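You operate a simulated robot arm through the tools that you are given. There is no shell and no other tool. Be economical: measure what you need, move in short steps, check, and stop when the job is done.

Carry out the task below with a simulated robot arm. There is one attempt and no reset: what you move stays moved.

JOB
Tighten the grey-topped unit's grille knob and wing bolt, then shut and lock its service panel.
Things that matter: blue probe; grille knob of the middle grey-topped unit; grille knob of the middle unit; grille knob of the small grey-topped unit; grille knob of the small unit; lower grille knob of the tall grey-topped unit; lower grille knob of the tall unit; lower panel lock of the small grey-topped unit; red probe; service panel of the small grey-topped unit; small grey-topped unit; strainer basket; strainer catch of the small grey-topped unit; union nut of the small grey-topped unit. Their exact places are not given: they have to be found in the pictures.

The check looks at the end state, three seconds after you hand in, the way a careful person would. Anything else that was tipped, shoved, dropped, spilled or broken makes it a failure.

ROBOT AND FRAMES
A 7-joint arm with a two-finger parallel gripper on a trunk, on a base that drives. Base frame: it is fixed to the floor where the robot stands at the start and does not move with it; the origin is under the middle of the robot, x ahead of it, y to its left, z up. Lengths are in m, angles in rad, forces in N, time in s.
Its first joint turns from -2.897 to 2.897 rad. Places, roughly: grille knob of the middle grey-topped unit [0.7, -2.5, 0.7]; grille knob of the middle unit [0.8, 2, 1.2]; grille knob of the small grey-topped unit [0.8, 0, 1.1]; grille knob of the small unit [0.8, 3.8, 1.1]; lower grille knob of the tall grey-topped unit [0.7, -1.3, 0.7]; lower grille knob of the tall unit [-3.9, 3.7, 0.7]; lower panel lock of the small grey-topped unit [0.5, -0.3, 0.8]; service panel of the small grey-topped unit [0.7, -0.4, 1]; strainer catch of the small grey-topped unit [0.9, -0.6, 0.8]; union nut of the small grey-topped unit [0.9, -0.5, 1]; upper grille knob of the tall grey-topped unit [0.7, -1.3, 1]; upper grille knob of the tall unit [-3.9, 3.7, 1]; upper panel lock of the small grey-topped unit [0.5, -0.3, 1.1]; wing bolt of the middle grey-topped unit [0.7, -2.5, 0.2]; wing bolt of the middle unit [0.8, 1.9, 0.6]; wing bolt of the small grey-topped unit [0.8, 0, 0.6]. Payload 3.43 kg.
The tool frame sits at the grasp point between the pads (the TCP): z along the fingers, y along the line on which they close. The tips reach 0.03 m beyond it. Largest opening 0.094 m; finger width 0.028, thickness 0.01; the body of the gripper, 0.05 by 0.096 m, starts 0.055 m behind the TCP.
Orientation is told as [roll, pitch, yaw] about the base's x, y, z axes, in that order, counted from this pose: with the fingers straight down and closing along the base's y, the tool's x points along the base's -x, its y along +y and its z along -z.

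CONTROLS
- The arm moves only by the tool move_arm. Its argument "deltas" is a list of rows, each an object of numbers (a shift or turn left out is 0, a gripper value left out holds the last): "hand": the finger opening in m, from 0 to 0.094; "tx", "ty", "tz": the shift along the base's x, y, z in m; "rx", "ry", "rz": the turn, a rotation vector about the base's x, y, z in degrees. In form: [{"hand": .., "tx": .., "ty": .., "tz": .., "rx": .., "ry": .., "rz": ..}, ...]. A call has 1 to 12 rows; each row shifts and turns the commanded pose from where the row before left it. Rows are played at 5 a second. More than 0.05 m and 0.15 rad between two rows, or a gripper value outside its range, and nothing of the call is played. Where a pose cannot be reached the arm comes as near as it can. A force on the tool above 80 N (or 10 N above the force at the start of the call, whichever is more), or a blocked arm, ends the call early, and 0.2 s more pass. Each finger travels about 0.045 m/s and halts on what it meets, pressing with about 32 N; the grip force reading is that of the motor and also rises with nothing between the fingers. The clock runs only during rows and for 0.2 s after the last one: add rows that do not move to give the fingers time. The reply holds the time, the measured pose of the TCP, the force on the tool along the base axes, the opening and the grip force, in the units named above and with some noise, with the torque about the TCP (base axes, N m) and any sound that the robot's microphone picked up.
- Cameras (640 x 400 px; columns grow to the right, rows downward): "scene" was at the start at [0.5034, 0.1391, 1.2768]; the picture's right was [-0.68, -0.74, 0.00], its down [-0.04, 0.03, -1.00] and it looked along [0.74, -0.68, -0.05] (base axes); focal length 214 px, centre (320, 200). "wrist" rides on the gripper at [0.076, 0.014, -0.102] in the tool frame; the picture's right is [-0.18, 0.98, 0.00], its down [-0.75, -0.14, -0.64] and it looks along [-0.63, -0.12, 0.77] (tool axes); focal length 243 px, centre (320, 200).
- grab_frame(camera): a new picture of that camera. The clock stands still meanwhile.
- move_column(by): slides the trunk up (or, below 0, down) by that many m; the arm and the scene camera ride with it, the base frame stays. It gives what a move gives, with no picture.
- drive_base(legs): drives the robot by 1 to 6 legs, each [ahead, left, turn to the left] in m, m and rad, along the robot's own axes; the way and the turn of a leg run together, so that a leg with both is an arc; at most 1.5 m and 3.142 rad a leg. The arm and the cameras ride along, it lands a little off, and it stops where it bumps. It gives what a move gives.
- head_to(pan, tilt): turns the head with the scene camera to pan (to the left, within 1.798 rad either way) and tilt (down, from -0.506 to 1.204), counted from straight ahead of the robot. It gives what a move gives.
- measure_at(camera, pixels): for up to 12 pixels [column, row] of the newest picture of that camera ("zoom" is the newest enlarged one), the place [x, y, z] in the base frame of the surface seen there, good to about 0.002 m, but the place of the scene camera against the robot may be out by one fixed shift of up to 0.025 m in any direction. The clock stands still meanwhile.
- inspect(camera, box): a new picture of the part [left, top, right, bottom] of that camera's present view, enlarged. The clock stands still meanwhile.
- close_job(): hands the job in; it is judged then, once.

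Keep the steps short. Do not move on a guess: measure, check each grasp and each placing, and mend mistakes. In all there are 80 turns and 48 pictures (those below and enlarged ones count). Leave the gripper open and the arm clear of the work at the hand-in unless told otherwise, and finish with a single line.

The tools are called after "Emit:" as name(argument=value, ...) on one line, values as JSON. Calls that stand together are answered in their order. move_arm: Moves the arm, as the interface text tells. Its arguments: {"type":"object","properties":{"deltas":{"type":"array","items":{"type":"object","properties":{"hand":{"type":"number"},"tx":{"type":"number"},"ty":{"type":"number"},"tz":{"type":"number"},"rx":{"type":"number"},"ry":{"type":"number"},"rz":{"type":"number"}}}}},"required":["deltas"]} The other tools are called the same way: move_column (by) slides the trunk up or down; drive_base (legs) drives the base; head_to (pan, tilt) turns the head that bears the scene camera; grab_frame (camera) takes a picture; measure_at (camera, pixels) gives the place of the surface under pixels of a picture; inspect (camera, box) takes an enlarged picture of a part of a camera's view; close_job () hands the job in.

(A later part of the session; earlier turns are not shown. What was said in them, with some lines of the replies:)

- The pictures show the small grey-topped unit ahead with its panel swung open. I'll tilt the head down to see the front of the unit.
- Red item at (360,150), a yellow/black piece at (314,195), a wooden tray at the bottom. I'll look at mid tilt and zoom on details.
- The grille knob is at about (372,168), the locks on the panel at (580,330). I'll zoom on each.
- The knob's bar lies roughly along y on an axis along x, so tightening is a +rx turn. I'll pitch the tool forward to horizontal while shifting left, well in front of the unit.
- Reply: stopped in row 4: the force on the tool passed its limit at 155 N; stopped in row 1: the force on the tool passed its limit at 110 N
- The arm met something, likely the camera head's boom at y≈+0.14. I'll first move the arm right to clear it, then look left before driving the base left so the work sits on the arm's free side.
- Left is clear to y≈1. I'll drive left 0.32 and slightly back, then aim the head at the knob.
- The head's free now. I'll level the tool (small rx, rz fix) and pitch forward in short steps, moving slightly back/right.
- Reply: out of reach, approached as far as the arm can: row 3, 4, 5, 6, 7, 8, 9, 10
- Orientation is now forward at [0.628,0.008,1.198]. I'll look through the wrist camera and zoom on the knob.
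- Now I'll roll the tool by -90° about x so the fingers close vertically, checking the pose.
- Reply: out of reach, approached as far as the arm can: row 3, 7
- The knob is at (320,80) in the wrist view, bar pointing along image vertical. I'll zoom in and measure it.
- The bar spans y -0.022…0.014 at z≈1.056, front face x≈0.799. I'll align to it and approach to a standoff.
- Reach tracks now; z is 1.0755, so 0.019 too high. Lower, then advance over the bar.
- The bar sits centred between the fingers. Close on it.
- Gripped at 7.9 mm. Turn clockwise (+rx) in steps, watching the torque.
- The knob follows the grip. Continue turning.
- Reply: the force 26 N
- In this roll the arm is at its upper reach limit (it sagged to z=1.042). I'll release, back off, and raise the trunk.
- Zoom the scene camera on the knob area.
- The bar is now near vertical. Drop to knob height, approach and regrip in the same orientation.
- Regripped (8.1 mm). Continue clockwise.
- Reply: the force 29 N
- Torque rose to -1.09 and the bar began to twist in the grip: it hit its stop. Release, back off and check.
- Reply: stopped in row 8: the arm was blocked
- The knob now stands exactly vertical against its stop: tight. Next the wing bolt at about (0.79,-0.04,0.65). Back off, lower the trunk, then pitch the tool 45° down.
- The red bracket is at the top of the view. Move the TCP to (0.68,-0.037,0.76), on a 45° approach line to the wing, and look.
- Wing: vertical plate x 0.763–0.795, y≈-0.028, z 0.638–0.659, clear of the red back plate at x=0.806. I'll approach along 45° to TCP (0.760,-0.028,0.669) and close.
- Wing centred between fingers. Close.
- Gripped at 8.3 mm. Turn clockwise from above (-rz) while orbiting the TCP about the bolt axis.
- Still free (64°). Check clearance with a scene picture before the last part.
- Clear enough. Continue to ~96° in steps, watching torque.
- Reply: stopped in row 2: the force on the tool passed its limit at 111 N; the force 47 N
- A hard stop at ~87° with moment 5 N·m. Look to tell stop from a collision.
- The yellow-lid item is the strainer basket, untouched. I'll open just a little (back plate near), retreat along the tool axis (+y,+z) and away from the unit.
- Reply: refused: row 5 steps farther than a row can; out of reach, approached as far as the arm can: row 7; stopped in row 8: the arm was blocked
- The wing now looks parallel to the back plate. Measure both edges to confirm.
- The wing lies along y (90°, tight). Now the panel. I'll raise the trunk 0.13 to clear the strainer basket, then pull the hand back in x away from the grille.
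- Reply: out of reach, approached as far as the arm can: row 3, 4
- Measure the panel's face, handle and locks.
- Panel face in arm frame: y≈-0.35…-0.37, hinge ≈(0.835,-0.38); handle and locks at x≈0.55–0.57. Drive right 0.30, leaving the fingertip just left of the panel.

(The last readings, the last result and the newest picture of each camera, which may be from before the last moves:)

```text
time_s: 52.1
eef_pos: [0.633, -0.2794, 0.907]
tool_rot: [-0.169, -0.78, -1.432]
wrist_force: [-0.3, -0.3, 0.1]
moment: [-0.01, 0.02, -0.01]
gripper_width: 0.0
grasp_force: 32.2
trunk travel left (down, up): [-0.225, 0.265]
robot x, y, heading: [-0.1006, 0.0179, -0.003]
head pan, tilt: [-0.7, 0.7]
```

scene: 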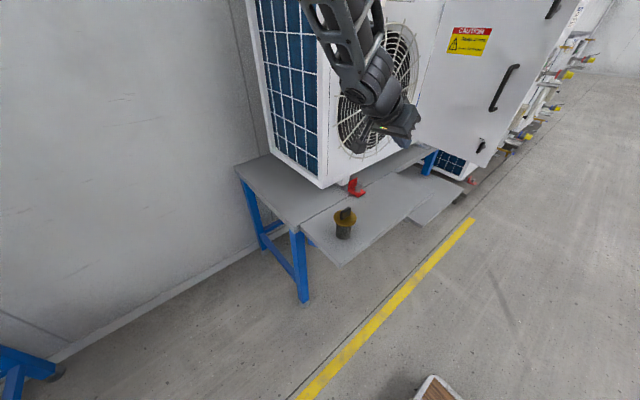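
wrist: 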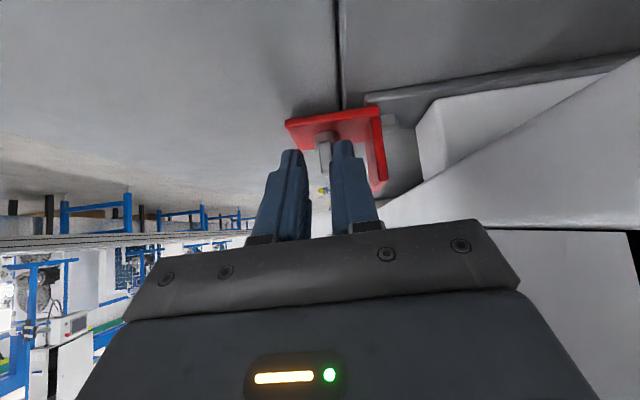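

Now push gently with the closed fingertips: -y first, following the hinge arc.

Emit:
move_arm(deltas=[{"tx": 0.011, "ty": -0.03}, {"tx": 0.011, "ty": -0.03}, {"tx": 0.002, "ty": -0.025}, {"tx": 0.003, "ty": -0.025}, {"tx": 0.005, "ty": -0.025}, {"tx": 0.01, "ty": -0.025}, {}])

```text
time_s: 53.7
eef_pos: [0.6752, -0.439, 0.9082]
tool_rot: [-0.167, -0.78, -1.433]
wrist_force: [-0.5, -0.8, -0.2]
moment: [-0.04, 0.02, 0.03]
gripper_width: 0.0
grasp_force: 32.0
trunk travel left (down, up): [-0.225, 0.265]
robot x, y, heading: [-0.1001, 0.0137, -0.001]
head pan, tilt: [-0.7, 0.7]
```

Emit:
grab_frame(camera="scene")

Emit:
measure_at(camera="scene", pixels=[[500, 60], [540, 60], [460, 100], [480, 130], [420, 200]])

```text
14 pictures are left
```

scene: 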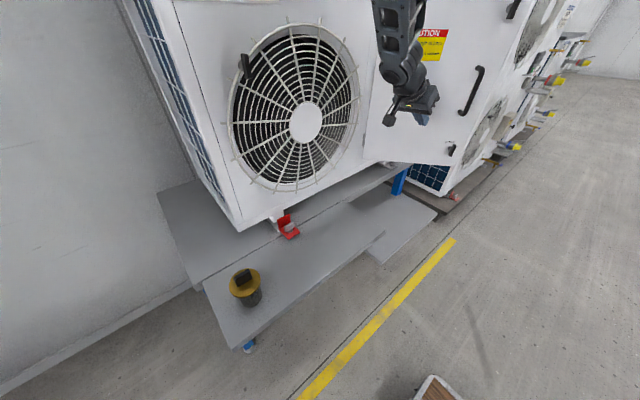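

```text
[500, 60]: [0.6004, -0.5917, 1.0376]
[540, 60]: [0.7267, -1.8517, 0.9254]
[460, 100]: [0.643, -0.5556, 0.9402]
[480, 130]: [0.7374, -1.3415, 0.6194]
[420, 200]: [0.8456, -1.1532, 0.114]
```

The panel swings freely, now ~40% shut. Push a bit more, then back off to reorient the tool forward.

Emit:
move_arm(deltas=[{"tx": 0.008, "ty": -0.02}, {"tx": 0.012, "ty": -0.02}, {"tx": 0.014, "ty": -0.02}, {"tx": 0.014, "ty": -0.016}, {}, {"tx": -0.02, "ty": 0.03}, {"tx": -0.03, "ty": 0.03}, {"tx": -0.03, "ty": 0.03}, {"tx": -0.03, "ty": 0.02}, {}])

```text
time_s: 55.9
eef_pos: [0.6111, -0.4039, 0.9024]
tool_rot: [-0.175, -0.778, -1.427]
wrist_force: [-0.6, 0.9, 0.0]
moment: [-0.03, -0.05, 0.0]
gripper_width: 0.0
grasp_force: 31.9
trunk travel left (down, up): [-0.225, 0.265]
robot x, y, heading: [-0.0968, 0.0151, 0.005]
head pan, tilt: [-0.7, 0.7]
```

Now turn the tool to point forward (+x), then level it.

Emit:
move_arm(deltas=[{"rz": 8.2, "tx": -0.01}, {"rz": 8.2, "tx": -0.01}, {"rz": 8.2, "ty": 0.01}, {"rz": 8.2, "ty": 0.01}, {"rz": 8.2, "ty": 0.01}, {"rz": 8.2, "ty": 0.01}, {"rz": 8.2}, {"rz": 8.2}, {"rz": 8.2}, {"rz": 8.2}, {}])

```text
time_s: 58.3
eef_pos: [0.5938, -0.366, 0.9082]
tool_rot: [-0.166, -0.781, 0.002]
wrist_force: [-0.2, 0.0, 0.4]
moment: [0.02, 0.0, -0.01]
gripper_width: 0.0
grasp_force: 32.3
trunk travel left (down, up): [-0.225, 0.265]
robot x, y, heading: [-0.0999, 0.0154, 0.006]
head pan, tilt: [-0.7, 0.7]
```

Remove the small sideways lean and level the tool.

Emit:
move_arm(deltas=[{"rx": 3.4, "rz": 3.4}, {"rx": 3.4, "rz": 3.3}, {"ry": -8, "tx": -0.01}, {"ry": -8}, {"ry": -8}, {"ry": -7}, {"ry": -7}, {"ry": -7}, {}])

Emit:
drive_base(legs=[[-0.12, 0.0, 0.0]])

Emit:
head_to(pan=-0.7, tilt=0.6)

Emit:
grab_frame(camera="scene")

```text
time_s: 60.3
eef_pos: [0.5843, -0.364, 0.9083]
tool_rot: [-0.029, -1.566, 0.03]
wrist_force: [0.4, 0.0, 0.2]
moment: [0.0, 0.0, -0.03]
gripper_width: 0.0001
grasp_force: 31.2
trunk travel left (down, up): [-0.225, 0.265]
robot x, y, heading: [-0.1001, 0.0198, 0.003]
head pan, tilt: [-0.7, 0.7]
```

```text
time_s: 61.5
eef_pos: [0.463, -0.3664, 0.9075]
tool_rot: [0.128, -1.565, -0.131]
wrist_force: [-0.5, -0.1, -0.4]
moment: [0.01, 0.01, -0.02]
gripper_width: 0.0002
grasp_force: 31.8
trunk travel left (down, up): [-0.225, 0.265]
robot x, y, heading: [-0.2193, 0.0173, 0.007]
head pan, tilt: [-0.7, 0.7]
```

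```text
time_s: 62.2
eef_pos: [0.4625, -0.3654, 0.9082]
tool_rot: [0.103, -1.565, -0.106]
wrist_force: [0.5, -0.2, 0.4]
moment: [-0.01, -0.02, 0.0]
gripper_width: 0.0
grasp_force: 32.1
trunk travel left (down, up): [-0.225, 0.265]
robot x, y, heading: [-0.2184, 0.0133, 0.0]
head pan, tilt: [-0.7, 0.6]
```

```text
13 pictures are left
```

scene: 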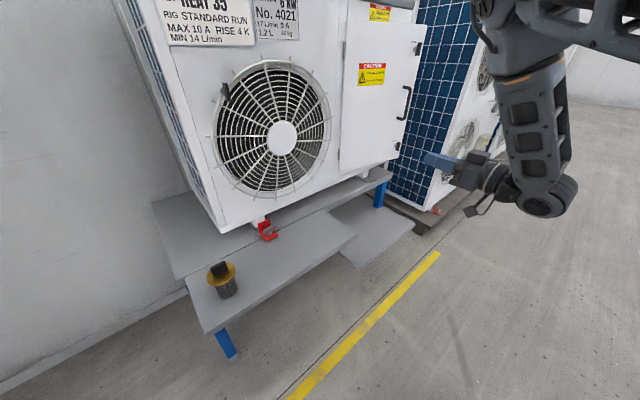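

The panel coasted on and looks nearly shut. Measure its pose and the locks.

Emit:
measure_at(camera="scene", pixels=[[350, 100], [385, 100], [395, 160], [418, 40], [419, 46], [398, 146], [408, 105], [345, 165], [418, 60], [330, 60]])

Emit:
inspect(camera="scene", box=[336, 0, 448, 180])

```text
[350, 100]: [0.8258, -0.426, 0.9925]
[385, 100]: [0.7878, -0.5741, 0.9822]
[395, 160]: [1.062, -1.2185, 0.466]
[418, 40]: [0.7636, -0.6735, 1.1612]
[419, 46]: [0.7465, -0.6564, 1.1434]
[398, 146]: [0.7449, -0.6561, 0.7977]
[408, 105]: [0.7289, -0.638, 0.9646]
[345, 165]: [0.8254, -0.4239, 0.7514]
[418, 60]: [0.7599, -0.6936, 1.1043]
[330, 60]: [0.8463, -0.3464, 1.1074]
```

```text
2.22 times, centred on (392, 90) of scene
```

zoom: 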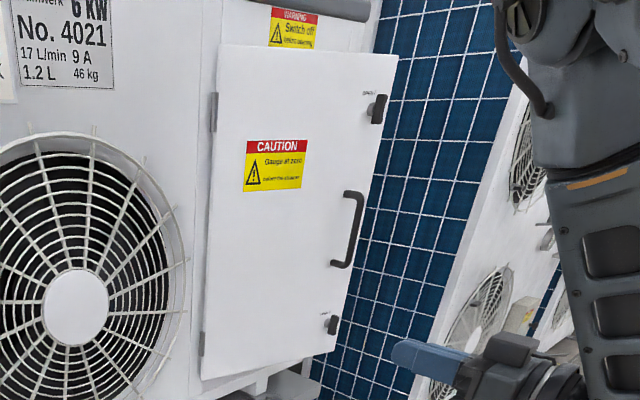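

Panel is ~14° from shut; lock bars are vertical (OPEN mark). Drive right 0.30 then forward 0.12, with the arm held.

Emit:
drive_base(legs=[[0.0, -0.3, 0.0], [0.11, 0.0, 0.0]])

Emit:
move_arm(deltas=[{"tx": 0.03, "ty": 0.03}, {"tx": 0.03, "ty": 0.03}, {"tx": 0.03, "ty": 0.03}, {"tx": 0.03}, {"tx": 0.03}, {"tx": 0.02}, {}])

```text
time_s: 65.0
eef_pos: [0.575, -0.6637, 0.9072]
tool_rot: [0.125, -1.565, -0.127]
wrist_force: [0.4, -0.2, 0.0]
moment: [0.01, -0.01, 0.0]
gripper_width: 0.0
grasp_force: 32.2
trunk travel left (down, up): [-0.225, 0.265]
robot x, y, heading: [-0.1081, -0.2797, -0.002]
head pan, tilt: [-0.7, 0.6]
```

```text
time_s: 66.6
eef_pos: [0.7461, -0.5734, 0.9079]
tool_rot: [0.16, -1.563, -0.16]
wrist_force: [0.4, 0.5, 0.2]
moment: [0.03, -0.01, 0.0]
gripper_width: 0.0002
grasp_force: 31.9
trunk travel left (down, up): [-0.225, 0.265]
robot x, y, heading: [-0.1029, -0.285, 0.008]
head pan, tilt: [-0.7, 0.6]
```

Tip at x≈0.776. Push on slowly until contact force shows.

Emit:
move_arm(deltas=[{"tx": 0.012}, {"tx": 0.012}, {"tx": 0.01}, {}, {}])

```text
time_s: 67.8
eef_pos: [0.7792, -0.5739, 0.907]
tool_rot: [0.118, -1.567, -0.119]
wrist_force: [-0.4, -0.4, -0.4]
moment: [0.0, -0.01, -0.01]
gripper_width: 0.0003
grasp_force: 32.0
trunk travel left (down, up): [-0.225, 0.265]
robot x, y, heading: [-0.1102, -0.2809, 0.007]
head pan, tilt: [-0.7, 0.6]
```

Emit:
move_arm(deltas=[{"tx": 0.006}, {"tx": 0.006}, {"tx": 0.005}, {}, {}])

Emit:
head_to(pan=-0.4, tilt=0.6)

Emit:
grab_frame(camera="scene")

```text
time_s: 68.6
eef_pos: [0.7888, -0.5746, 0.9058]
tool_rot: [0.072, -1.56, -0.075]
wrist_force: [-27.9, 7.6, 10.5]
moment: [-0.09, -0.76, 0.28]
gripper_width: 0.0001
grasp_force: 31.6
trunk travel left (down, up): [-0.225, 0.265]
robot x, y, heading: [-0.1044, -0.2785, 0.005]
head pan, tilt: [-0.7, 0.6]
stopped in row 3: the force on the tool passed its limit at 91 N (the readings are from after the stop); the commanded pose is now the measured one
```

```text
time_s: 69.4
eef_pos: [0.7884, -0.5737, 0.9049]
tool_rot: [0.085, -1.559, -0.089]
wrist_force: [-35.0, 1.8, 5.2]
moment: [-0.14, -0.64, 0.08]
gripper_width: 0.0
grasp_force: 32.8
trunk travel left (down, up): [-0.225, 0.265]
robot x, y, heading: [-0.1118, -0.2828, 0.005]
head pan, tilt: [-0.4, 0.6]
```

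```text
11 pictures are left
```

scene: 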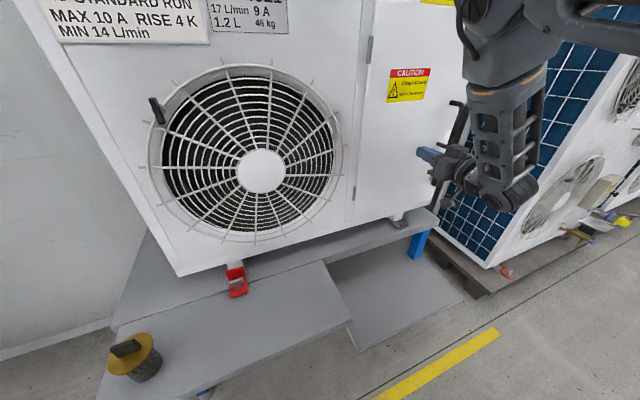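

The panel is pressed shut (35 N reaction). Back off and drop down so the wrist camera, which looks upward, sees the lower lock.

Emit:
move_arm(deltas=[{"tx": -0.03}, {"tx": -0.03}, {"tx": -0.03, "ty": -0.02, "tz": -0.03}, {"ty": -0.03, "tz": -0.035, "tx": -0.01}, {"ty": -0.03, "tz": -0.035, "tx": -0.01}, {"tz": -0.04, "tx": -0.01}, {"tz": -0.02, "hand": 0.06}, {}])

Emit:
grab_frame(camera="wrist")

```text
time_s: 71.2
eef_pos: [0.6691, -0.6545, 0.7435]
tool_rot: [0.125, -1.56, -0.13]
wrist_force: [0.1, 0.8, 0.5]
moment: [-0.03, -0.01, -0.02]
gripper_width: 0.0503
grasp_force: 0.0
trunk travel left (down, up): [-0.225, 0.265]
robot x, y, heading: [-0.1064, -0.2805, 0.005]
head pan, tilt: [-0.4, 0.6]
```

```text
10 pictures are left
```

wrist: 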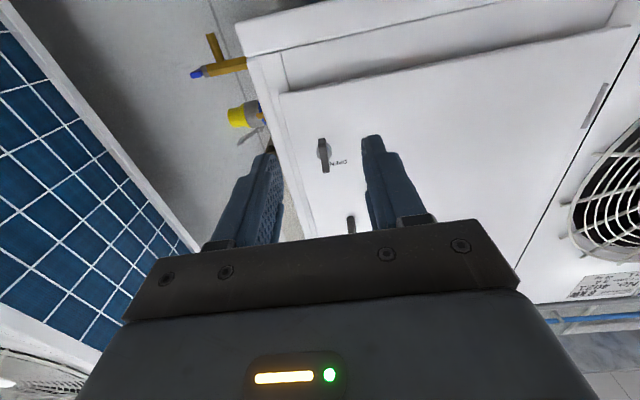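

The lower lock is at (324,155). Measure lock, panel face and frame.

Emit:
measure_at(camera="wrist", pixels=[[322, 142], [324, 155], [327, 168], [300, 120], [340, 130], [480, 100], [540, 100], [290, 70], [620, 110], [350, 220], [318, 155], [265, 70]])

Emit:
inspect(camera="wrist", box=[292, 125, 372, 175])

```text
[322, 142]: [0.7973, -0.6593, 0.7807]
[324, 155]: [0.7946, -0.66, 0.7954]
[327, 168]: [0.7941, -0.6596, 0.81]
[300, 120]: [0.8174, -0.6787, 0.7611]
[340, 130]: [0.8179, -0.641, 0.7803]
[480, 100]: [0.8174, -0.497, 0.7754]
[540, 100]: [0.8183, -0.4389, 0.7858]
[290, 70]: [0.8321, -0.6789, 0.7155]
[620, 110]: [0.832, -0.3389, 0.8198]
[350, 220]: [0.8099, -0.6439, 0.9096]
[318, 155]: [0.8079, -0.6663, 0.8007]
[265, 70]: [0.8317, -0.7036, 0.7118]
```

```text
8.00 times, centred on (332, 150) of wrist
```

zoom: 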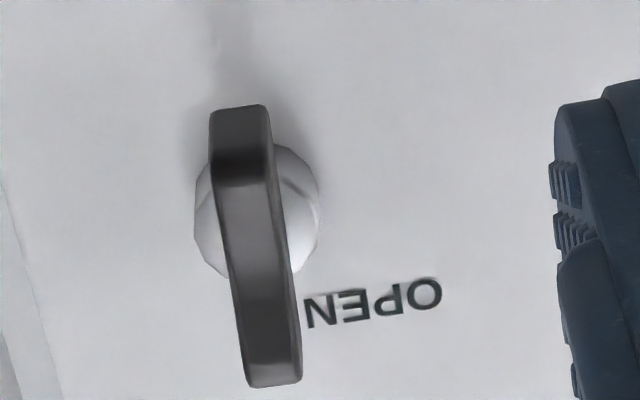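

Panel lies flush (x=0.8177 everywhere). Lock bar is vertical at y=-0.660, z≈0.7955. Approach and grip it.

Emit:
move_arm(deltas=[{"tz": 0.03, "ty": -0.0055}, {"tz": 0.022, "tx": 0.02}, {"tx": 0.03}, {"tx": 0.03}, {"tx": 0.016}, {"tx": 0.012}, {}])

```text
time_s: 72.8
eef_pos: [0.7779, -0.66, 0.7972]
tool_rot: [0.135, -1.558, -0.14]
wrist_force: [0.9, 0.8, -0.2]
moment: [0.01, 0.0, -0.02]
gripper_width: 0.0599
grasp_force: 0.1
trunk travel left (down, up): [-0.225, 0.265]
robot x, y, heading: [-0.1099, -0.2802, 0.002]
head pan, tilt: [-0.4, 0.6]
```

Emit:
move_arm(deltas=[{"hand": 0.03}, {"hand": 0.0}, {}, {}, {}])

Emit:
move_arm(deltas=[{"rx": 5}, {"rx": 5}, {}])

```text
time_s: 74.0
eef_pos: [0.7776, -0.659, 0.7968]
tool_rot: [0.092, -1.559, -0.099]
wrist_force: [-0.7, -7.8, -0.6]
moment: [0.03, 0.07, -0.23]
gripper_width: 0.0082
grasp_force: 32.0
trunk travel left (down, up): [-0.225, 0.265]
robot x, y, heading: [-0.1029, -0.2801, 0.004]
head pan, tilt: [-0.4, 0.6]
```

```text
time_s: 74.8
eef_pos: [0.7778, -0.6601, 0.7979]
tool_rot: [1.502, -1.395, -1.506]
wrist_force: [-2.0, -9.4, 3.4]
moment: [0.03, 0.55, -0.09]
gripper_width: 0.0078
grasp_force: 32.3
trunk travel left (down, up): [-0.225, 0.265]
robot x, y, heading: [-0.1057, -0.2815, 0.006]
head pan, tilt: [-0.4, 0.6]
```

It turns freely clockwise. Continue to about 50°, then toward 90°.

Emit:
move_arm(deltas=[{"rx": 8}, {"rx": 8}, {"rx": 8}, {"rx": 8}, {"rx": 8}, {}])

Emit:
move_arm(deltas=[{"rx": 8}, {"rx": 8}, {"rx": 8}, {"rx": 8}, {}])

```text
time_s: 76.2
eef_pos: [0.7777, -0.6591, 0.7976]
tool_rot: [1.564, -0.695, -1.558]
wrist_force: [-15.6, 4.7, 17.8]
moment: [-0.03, -0.67, -0.34]
gripper_width: 0.0078
grasp_force: 31.8
trunk travel left (down, up): [-0.225, 0.265]
robot x, y, heading: [-0.1065, -0.2796, 0.006]
head pan, tilt: [-0.4, 0.6]
```

```text
time_s: 77.4
eef_pos: [0.7788, -0.6589, 0.7992]
tool_rot: [1.572, -0.138, -1.556]
wrist_force: [-14.0, 16.1, 29.3]
moment: [-0.09, -0.46, 0.07]
gripper_width: 0.0078
grasp_force: 31.8
trunk travel left (down, up): [-0.225, 0.265]
robot x, y, heading: [-0.1067, -0.2817, 0.01]
head pan, tilt: [-0.4, 0.6]
```

Emit:
move_arm(deltas=[{"rx": 6}, {"rx": 4}, {"rx": 4}, {}])

```text
time_s: 78.4
eef_pos: [0.7777, -0.6581, 0.8008]
tool_rot: [1.576, 0.106, -1.558]
wrist_force: [-4.6, 13.1, 33.1]
moment: [-0.98, -0.25, 0.38]
gripper_width: 0.0101
grasp_force: 32.4
trunk travel left (down, up): [-0.225, 0.265]
robot x, y, heading: [-0.1093, -0.2831, 0.009]
head pan, tilt: [-0.4, 0.6]
```

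Stop reached (-0.98 N·m at ~94° commanded). Release, back off and check the lower lock.

Emit:
move_arm(deltas=[{"hand": 0.06}, {}, {}, {"tx": -0.02}, {"tx": -0.03}, {"tx": -0.04}, {}])

Emit:
grab_frame(camera="wrist")

```text
time_s: 80.0
eef_pos: [0.6891, -0.6607, 0.7961]
tool_rot: [1.567, 0.105, -1.558]
wrist_force: [0.0, 1.2, 0.7]
moment: [0.04, 0.03, 0.0]
gripper_width: 0.06
grasp_force: 0.0
trunk travel left (down, up): [-0.225, 0.265]
robot x, y, heading: [-0.1058, -0.2807, 0.006]
head pan, tilt: [-0.4, 0.6]
```

```text
8 pictures are left
```

wrist: 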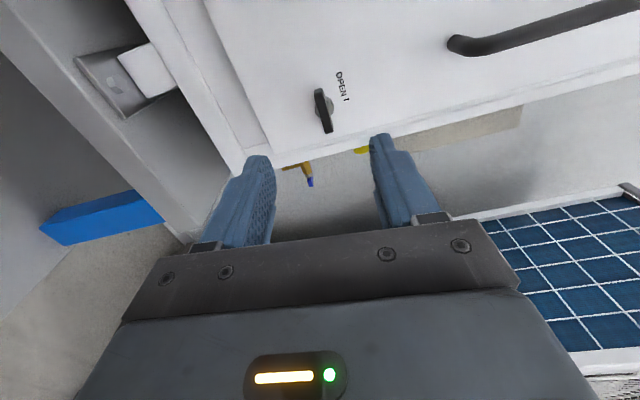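

The lower lock bar is now horizontal. Next the upper lock: roll back by -96° and raise the trunk 0.24, keeping clear of the handle.

Emit:
measure_at(camera="wrist", pixels=[[319, 95], [323, 110], [328, 125], [290, 60], [250, 60]])

Emit:
move_arm(deltas=[{"rx": -8, "tx": -0.01}, {"rx": -8, "tx": -0.01}, {"rx": -8}, {"rx": -8}, {"rx": -8}, {"rx": -8}, {"rx": -8}, {"rx": -8}, {"rx": -8}, {"rx": -8}, {"rx": -8}, {"rx": -8}])

Emit:
move_column(by=0.25)

```text
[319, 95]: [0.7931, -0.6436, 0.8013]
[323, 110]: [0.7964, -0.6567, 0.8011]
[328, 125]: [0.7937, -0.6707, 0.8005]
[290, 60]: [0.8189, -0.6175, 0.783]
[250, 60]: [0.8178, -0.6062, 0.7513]
```

```text
time_s: 82.6
eef_pos: [0.6683, -0.6591, 0.7968]
tool_rot: [-0.043, -1.56, 0.044]
wrist_force: [0.2, -0.5, -0.8]
moment: [-0.03, 0.02, -0.01]
gripper_width: 0.0599
grasp_force: 0.1
trunk travel left (down, up): [-0.225, 0.265]
robot x, y, heading: [-0.109, -0.2793, 0.004]
head pan, tilt: [-0.4, 0.6]
```

```text
time_s: 85.2
eef_pos: [0.6683, -0.659, 1.0464]
tool_rot: [0.127, -1.559, -0.132]
wrist_force: [0.8, 0.8, -0.6]
moment: [-0.03, -0.01, -0.03]
gripper_width: 0.06
grasp_force: 0.0
trunk travel left (down, up): [-0.475, 0.015]
robot x, y, heading: [-0.1079, -0.281, 0.004]
head pan, tilt: [-0.4, 0.6]
```

Lower lock is level (locked). Now look at the upper lock.

Emit:
grab_frame(camera="wrist")

```text
7 pictures are left
```

wrist: 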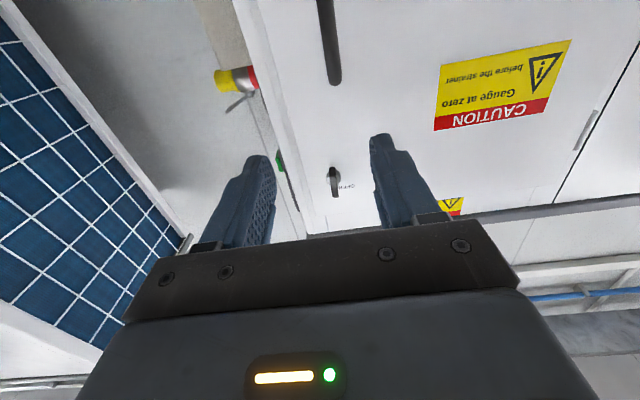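

The upper lock is at (335,182). Measure its bar.

Emit:
measure_at(camera="wrist", pixels=[[333, 170], [334, 176], [335, 183], [337, 190], [338, 195], [355, 165], [310, 190], [329, 182]])

```text
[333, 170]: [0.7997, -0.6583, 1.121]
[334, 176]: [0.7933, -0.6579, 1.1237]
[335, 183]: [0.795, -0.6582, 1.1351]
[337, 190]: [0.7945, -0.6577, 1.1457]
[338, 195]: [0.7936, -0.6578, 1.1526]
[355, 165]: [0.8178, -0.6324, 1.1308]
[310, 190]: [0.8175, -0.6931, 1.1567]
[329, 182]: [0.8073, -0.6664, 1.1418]
```

Bar at y=-0.658, z 1.120–1.156, face x≈0.794. Rise and approach.

Emit:
move_arm(deltas=[{"tz": 0.045}, {"tz": 0.047, "ty": 0.001}, {"tx": 0.03}, {"tx": 0.03}, {"tx": 0.025}, {"tx": 0.015}, {"tx": 0.009}, {}])

```text
time_s: 87.0
eef_pos: [0.7775, -0.6586, 1.139]
tool_rot: [0.128, -1.558, -0.133]
wrist_force: [0.8, -0.6, 0.3]
moment: [-0.01, -0.04, 0.0]
gripper_width: 0.06
grasp_force: 0.1
trunk travel left (down, up): [-0.475, 0.015]
robot x, y, heading: [-0.1087, -0.2775, 0.006]
head pan, tilt: [-0.4, 0.6]
```

In place. Close and start turning clockwise.

Emit:
move_arm(deltas=[{"hand": 0.03}, {"hand": 0.0}, {}, {}, {}])

Emit:
move_arm(deltas=[{"rx": 6}, {"rx": 8}, {"rx": 8}, {"rx": 8}, {}])

```text
time_s: 88.2
eef_pos: [0.7764, -0.6604, 1.1393]
tool_rot: [0.06, -1.558, -0.068]
wrist_force: [-0.5, -16.1, 1.4]
moment: [-0.01, 0.34, -0.38]
gripper_width: 0.008
grasp_force: 31.8
trunk travel left (down, up): [-0.475, 0.015]
robot x, y, heading: [-0.1074, -0.2787, 0.006]
head pan, tilt: [-0.4, 0.6]
```

```text
time_s: 89.4
eef_pos: [0.7752, -0.6606, 1.1395]
tool_rot: [1.55, -1.043, -1.55]
wrist_force: [-1.8, -23.3, 3.7]
moment: [0.02, -0.18, -0.59]
gripper_width: 0.0076
grasp_force: 31.5
trunk travel left (down, up): [-0.475, 0.015]
robot x, y, heading: [-0.1097, -0.2823, 0.005]
head pan, tilt: [-0.4, 0.6]
```

Emit:
move_arm(deltas=[{"rx": 8, "ty": -0.002}, {"rx": 8}, {"rx": 8}, {"rx": 8}, {"rx": 8}, {}])

Emit:
move_arm(deltas=[{"rx": 8}, {"rx": 6}, {"rx": 5}, {"rx": 3}, {}])

```text
time_s: 90.8
eef_pos: [0.7768, -0.6594, 1.1393]
tool_rot: [1.567, -0.346, -1.558]
wrist_force: [-7.9, -3.5, 9.9]
moment: [-0.01, -0.34, -0.43]
gripper_width: 0.0076
grasp_force: 31.9
trunk travel left (down, up): [-0.475, 0.015]
robot x, y, heading: [-0.1104, -0.2808, 0.005]
head pan, tilt: [-0.4, 0.6]
```

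```text
time_s: 92.0
eef_pos: [0.7766, -0.6602, 1.1398]
tool_rot: [1.57, 0.036, -1.556]
wrist_force: [-8.5, 3.0, 14.0]
moment: [-0.92, -0.33, 0.23]
gripper_width: 0.0084
grasp_force: 31.9
trunk travel left (down, up): [-0.475, 0.015]
robot x, y, heading: [-0.1082, -0.2793, 0.005]
head pan, tilt: [-0.4, 0.6]
```

Stop felt (-0.92 N·m at 90°). Release, retract and look.

Emit:
move_arm(deltas=[{"rx": 3}, {"hand": 0.06}, {}, {}, {"tx": -0.02}, {"tx": -0.03}, {"tx": -0.04}, {"tx": -0.03}, {}])

Emit:
grab_frame(camera="wrist")

Emit:
measure_at(camera="wrist", pixels=[[319, 95], [323, 110], [328, 125], [280, 60], [200, 60], [320, 60], [400, 60]])

```text
time_s: 94.0
eef_pos: [0.6568, -0.6601, 1.1408]
tool_rot: [1.571, 0.089, -1.558]
wrist_force: [0.3, -0.4, 0.0]
moment: [-0.01, 0.0, -0.02]
gripper_width: 0.06
grasp_force: 0.0
trunk travel left (down, up): [-0.475, 0.015]
robot x, y, heading: [-0.1075, -0.2799, 0.003]
head pan, tilt: [-0.4, 0.6]
```

```text
6 pictures are left
```

wrist: 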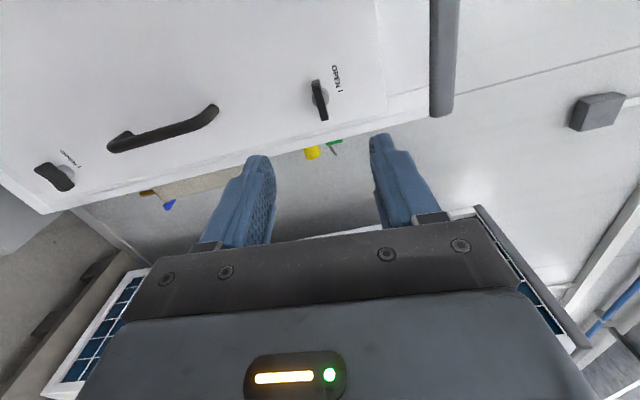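

```text
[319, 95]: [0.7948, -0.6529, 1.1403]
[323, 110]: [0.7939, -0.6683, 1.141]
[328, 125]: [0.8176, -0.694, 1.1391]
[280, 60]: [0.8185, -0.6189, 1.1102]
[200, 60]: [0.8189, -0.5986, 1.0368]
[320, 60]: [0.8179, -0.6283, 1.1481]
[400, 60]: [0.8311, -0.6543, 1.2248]
```

Both lock bars are level and the panel is flush at x=0.818. Back the robot off and take a last overview.

Emit:
drive_base(legs=[[-0.25, 0.0, 0.0]])

Emit:
move_arm(deltas=[{"hand": 0.09}, {}, {}])

Emit:
head_to(pan=-0.2, tilt=0.6)

Emit:
grab_frame(camera="scene")

```text
time_s: 95.8
eef_pos: [0.4072, -0.6622, 1.1405]
tool_rot: [1.567, 0.088, -1.561]
wrist_force: [-0.7, 0.1, -0.5]
moment: [0.0, 0.03, 0.0]
gripper_width: 0.0601
grasp_force: 0.0
trunk travel left (down, up): [-0.475, 0.015]
robot x, y, heading: [-0.3548, -0.2822, 0.003]
head pan, tilt: [-0.4, 0.6]
```

```text
time_s: 96.6
eef_pos: [0.4075, -0.6622, 1.1398]
tool_rot: [1.57, 0.089, -1.561]
wrist_force: [0.3, 0.1, 0.6]
moment: [0.06, 0.03, 0.01]
gripper_width: 0.09
grasp_force: 0.0
trunk travel left (down, up): [-0.475, 0.015]
robot x, y, heading: [-0.357, -0.2826, 0.003]
head pan, tilt: [-0.4, 0.6]
```

```text
time_s: 97.3
eef_pos: [0.4078, -0.6623, 1.1401]
tool_rot: [1.568, 0.089, -1.562]
wrist_force: [0.4, -0.2, -1.1]
moment: [-0.02, 0.02, 0.02]
gripper_width: 0.09
grasp_force: 0.1
trunk travel left (down, up): [-0.475, 0.015]
robot x, y, heading: [-0.3554, -0.2809, -0.001]
head pan, tilt: [-0.201, 0.6]
```

```text
5 pictures are left
```

scene: 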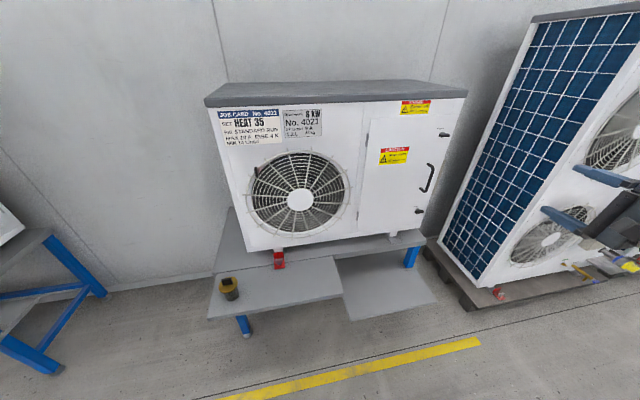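

Panel shut, locks level, basket in place. One zoom to confirm the knob and wing bolt.

Emit:
inspect(camera="scene", box=[210, 150, 370, 280])

```text
3.08 times, centred on (290, 215) of scene
```

zoom: 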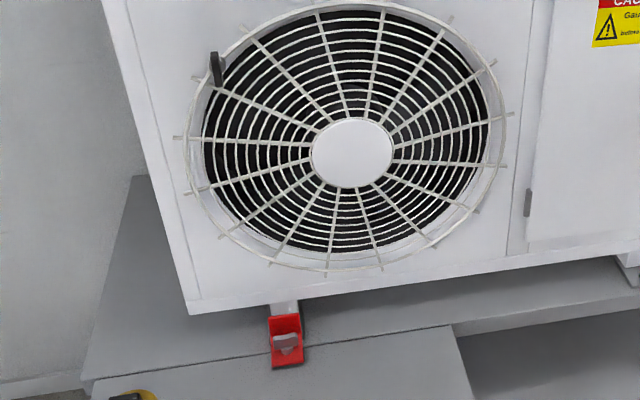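

The knob stands upright, the wing lies crosswise, the panel is shut with both locks turned, and the arm is clear. Handing in.

Emit:
close_job()

```text
The job is handed in.
```

The grey-topped unit's grille knob and wing bolt are turned to their stops, its service panel is shut flush with both locks turned, and I have handed the job in.
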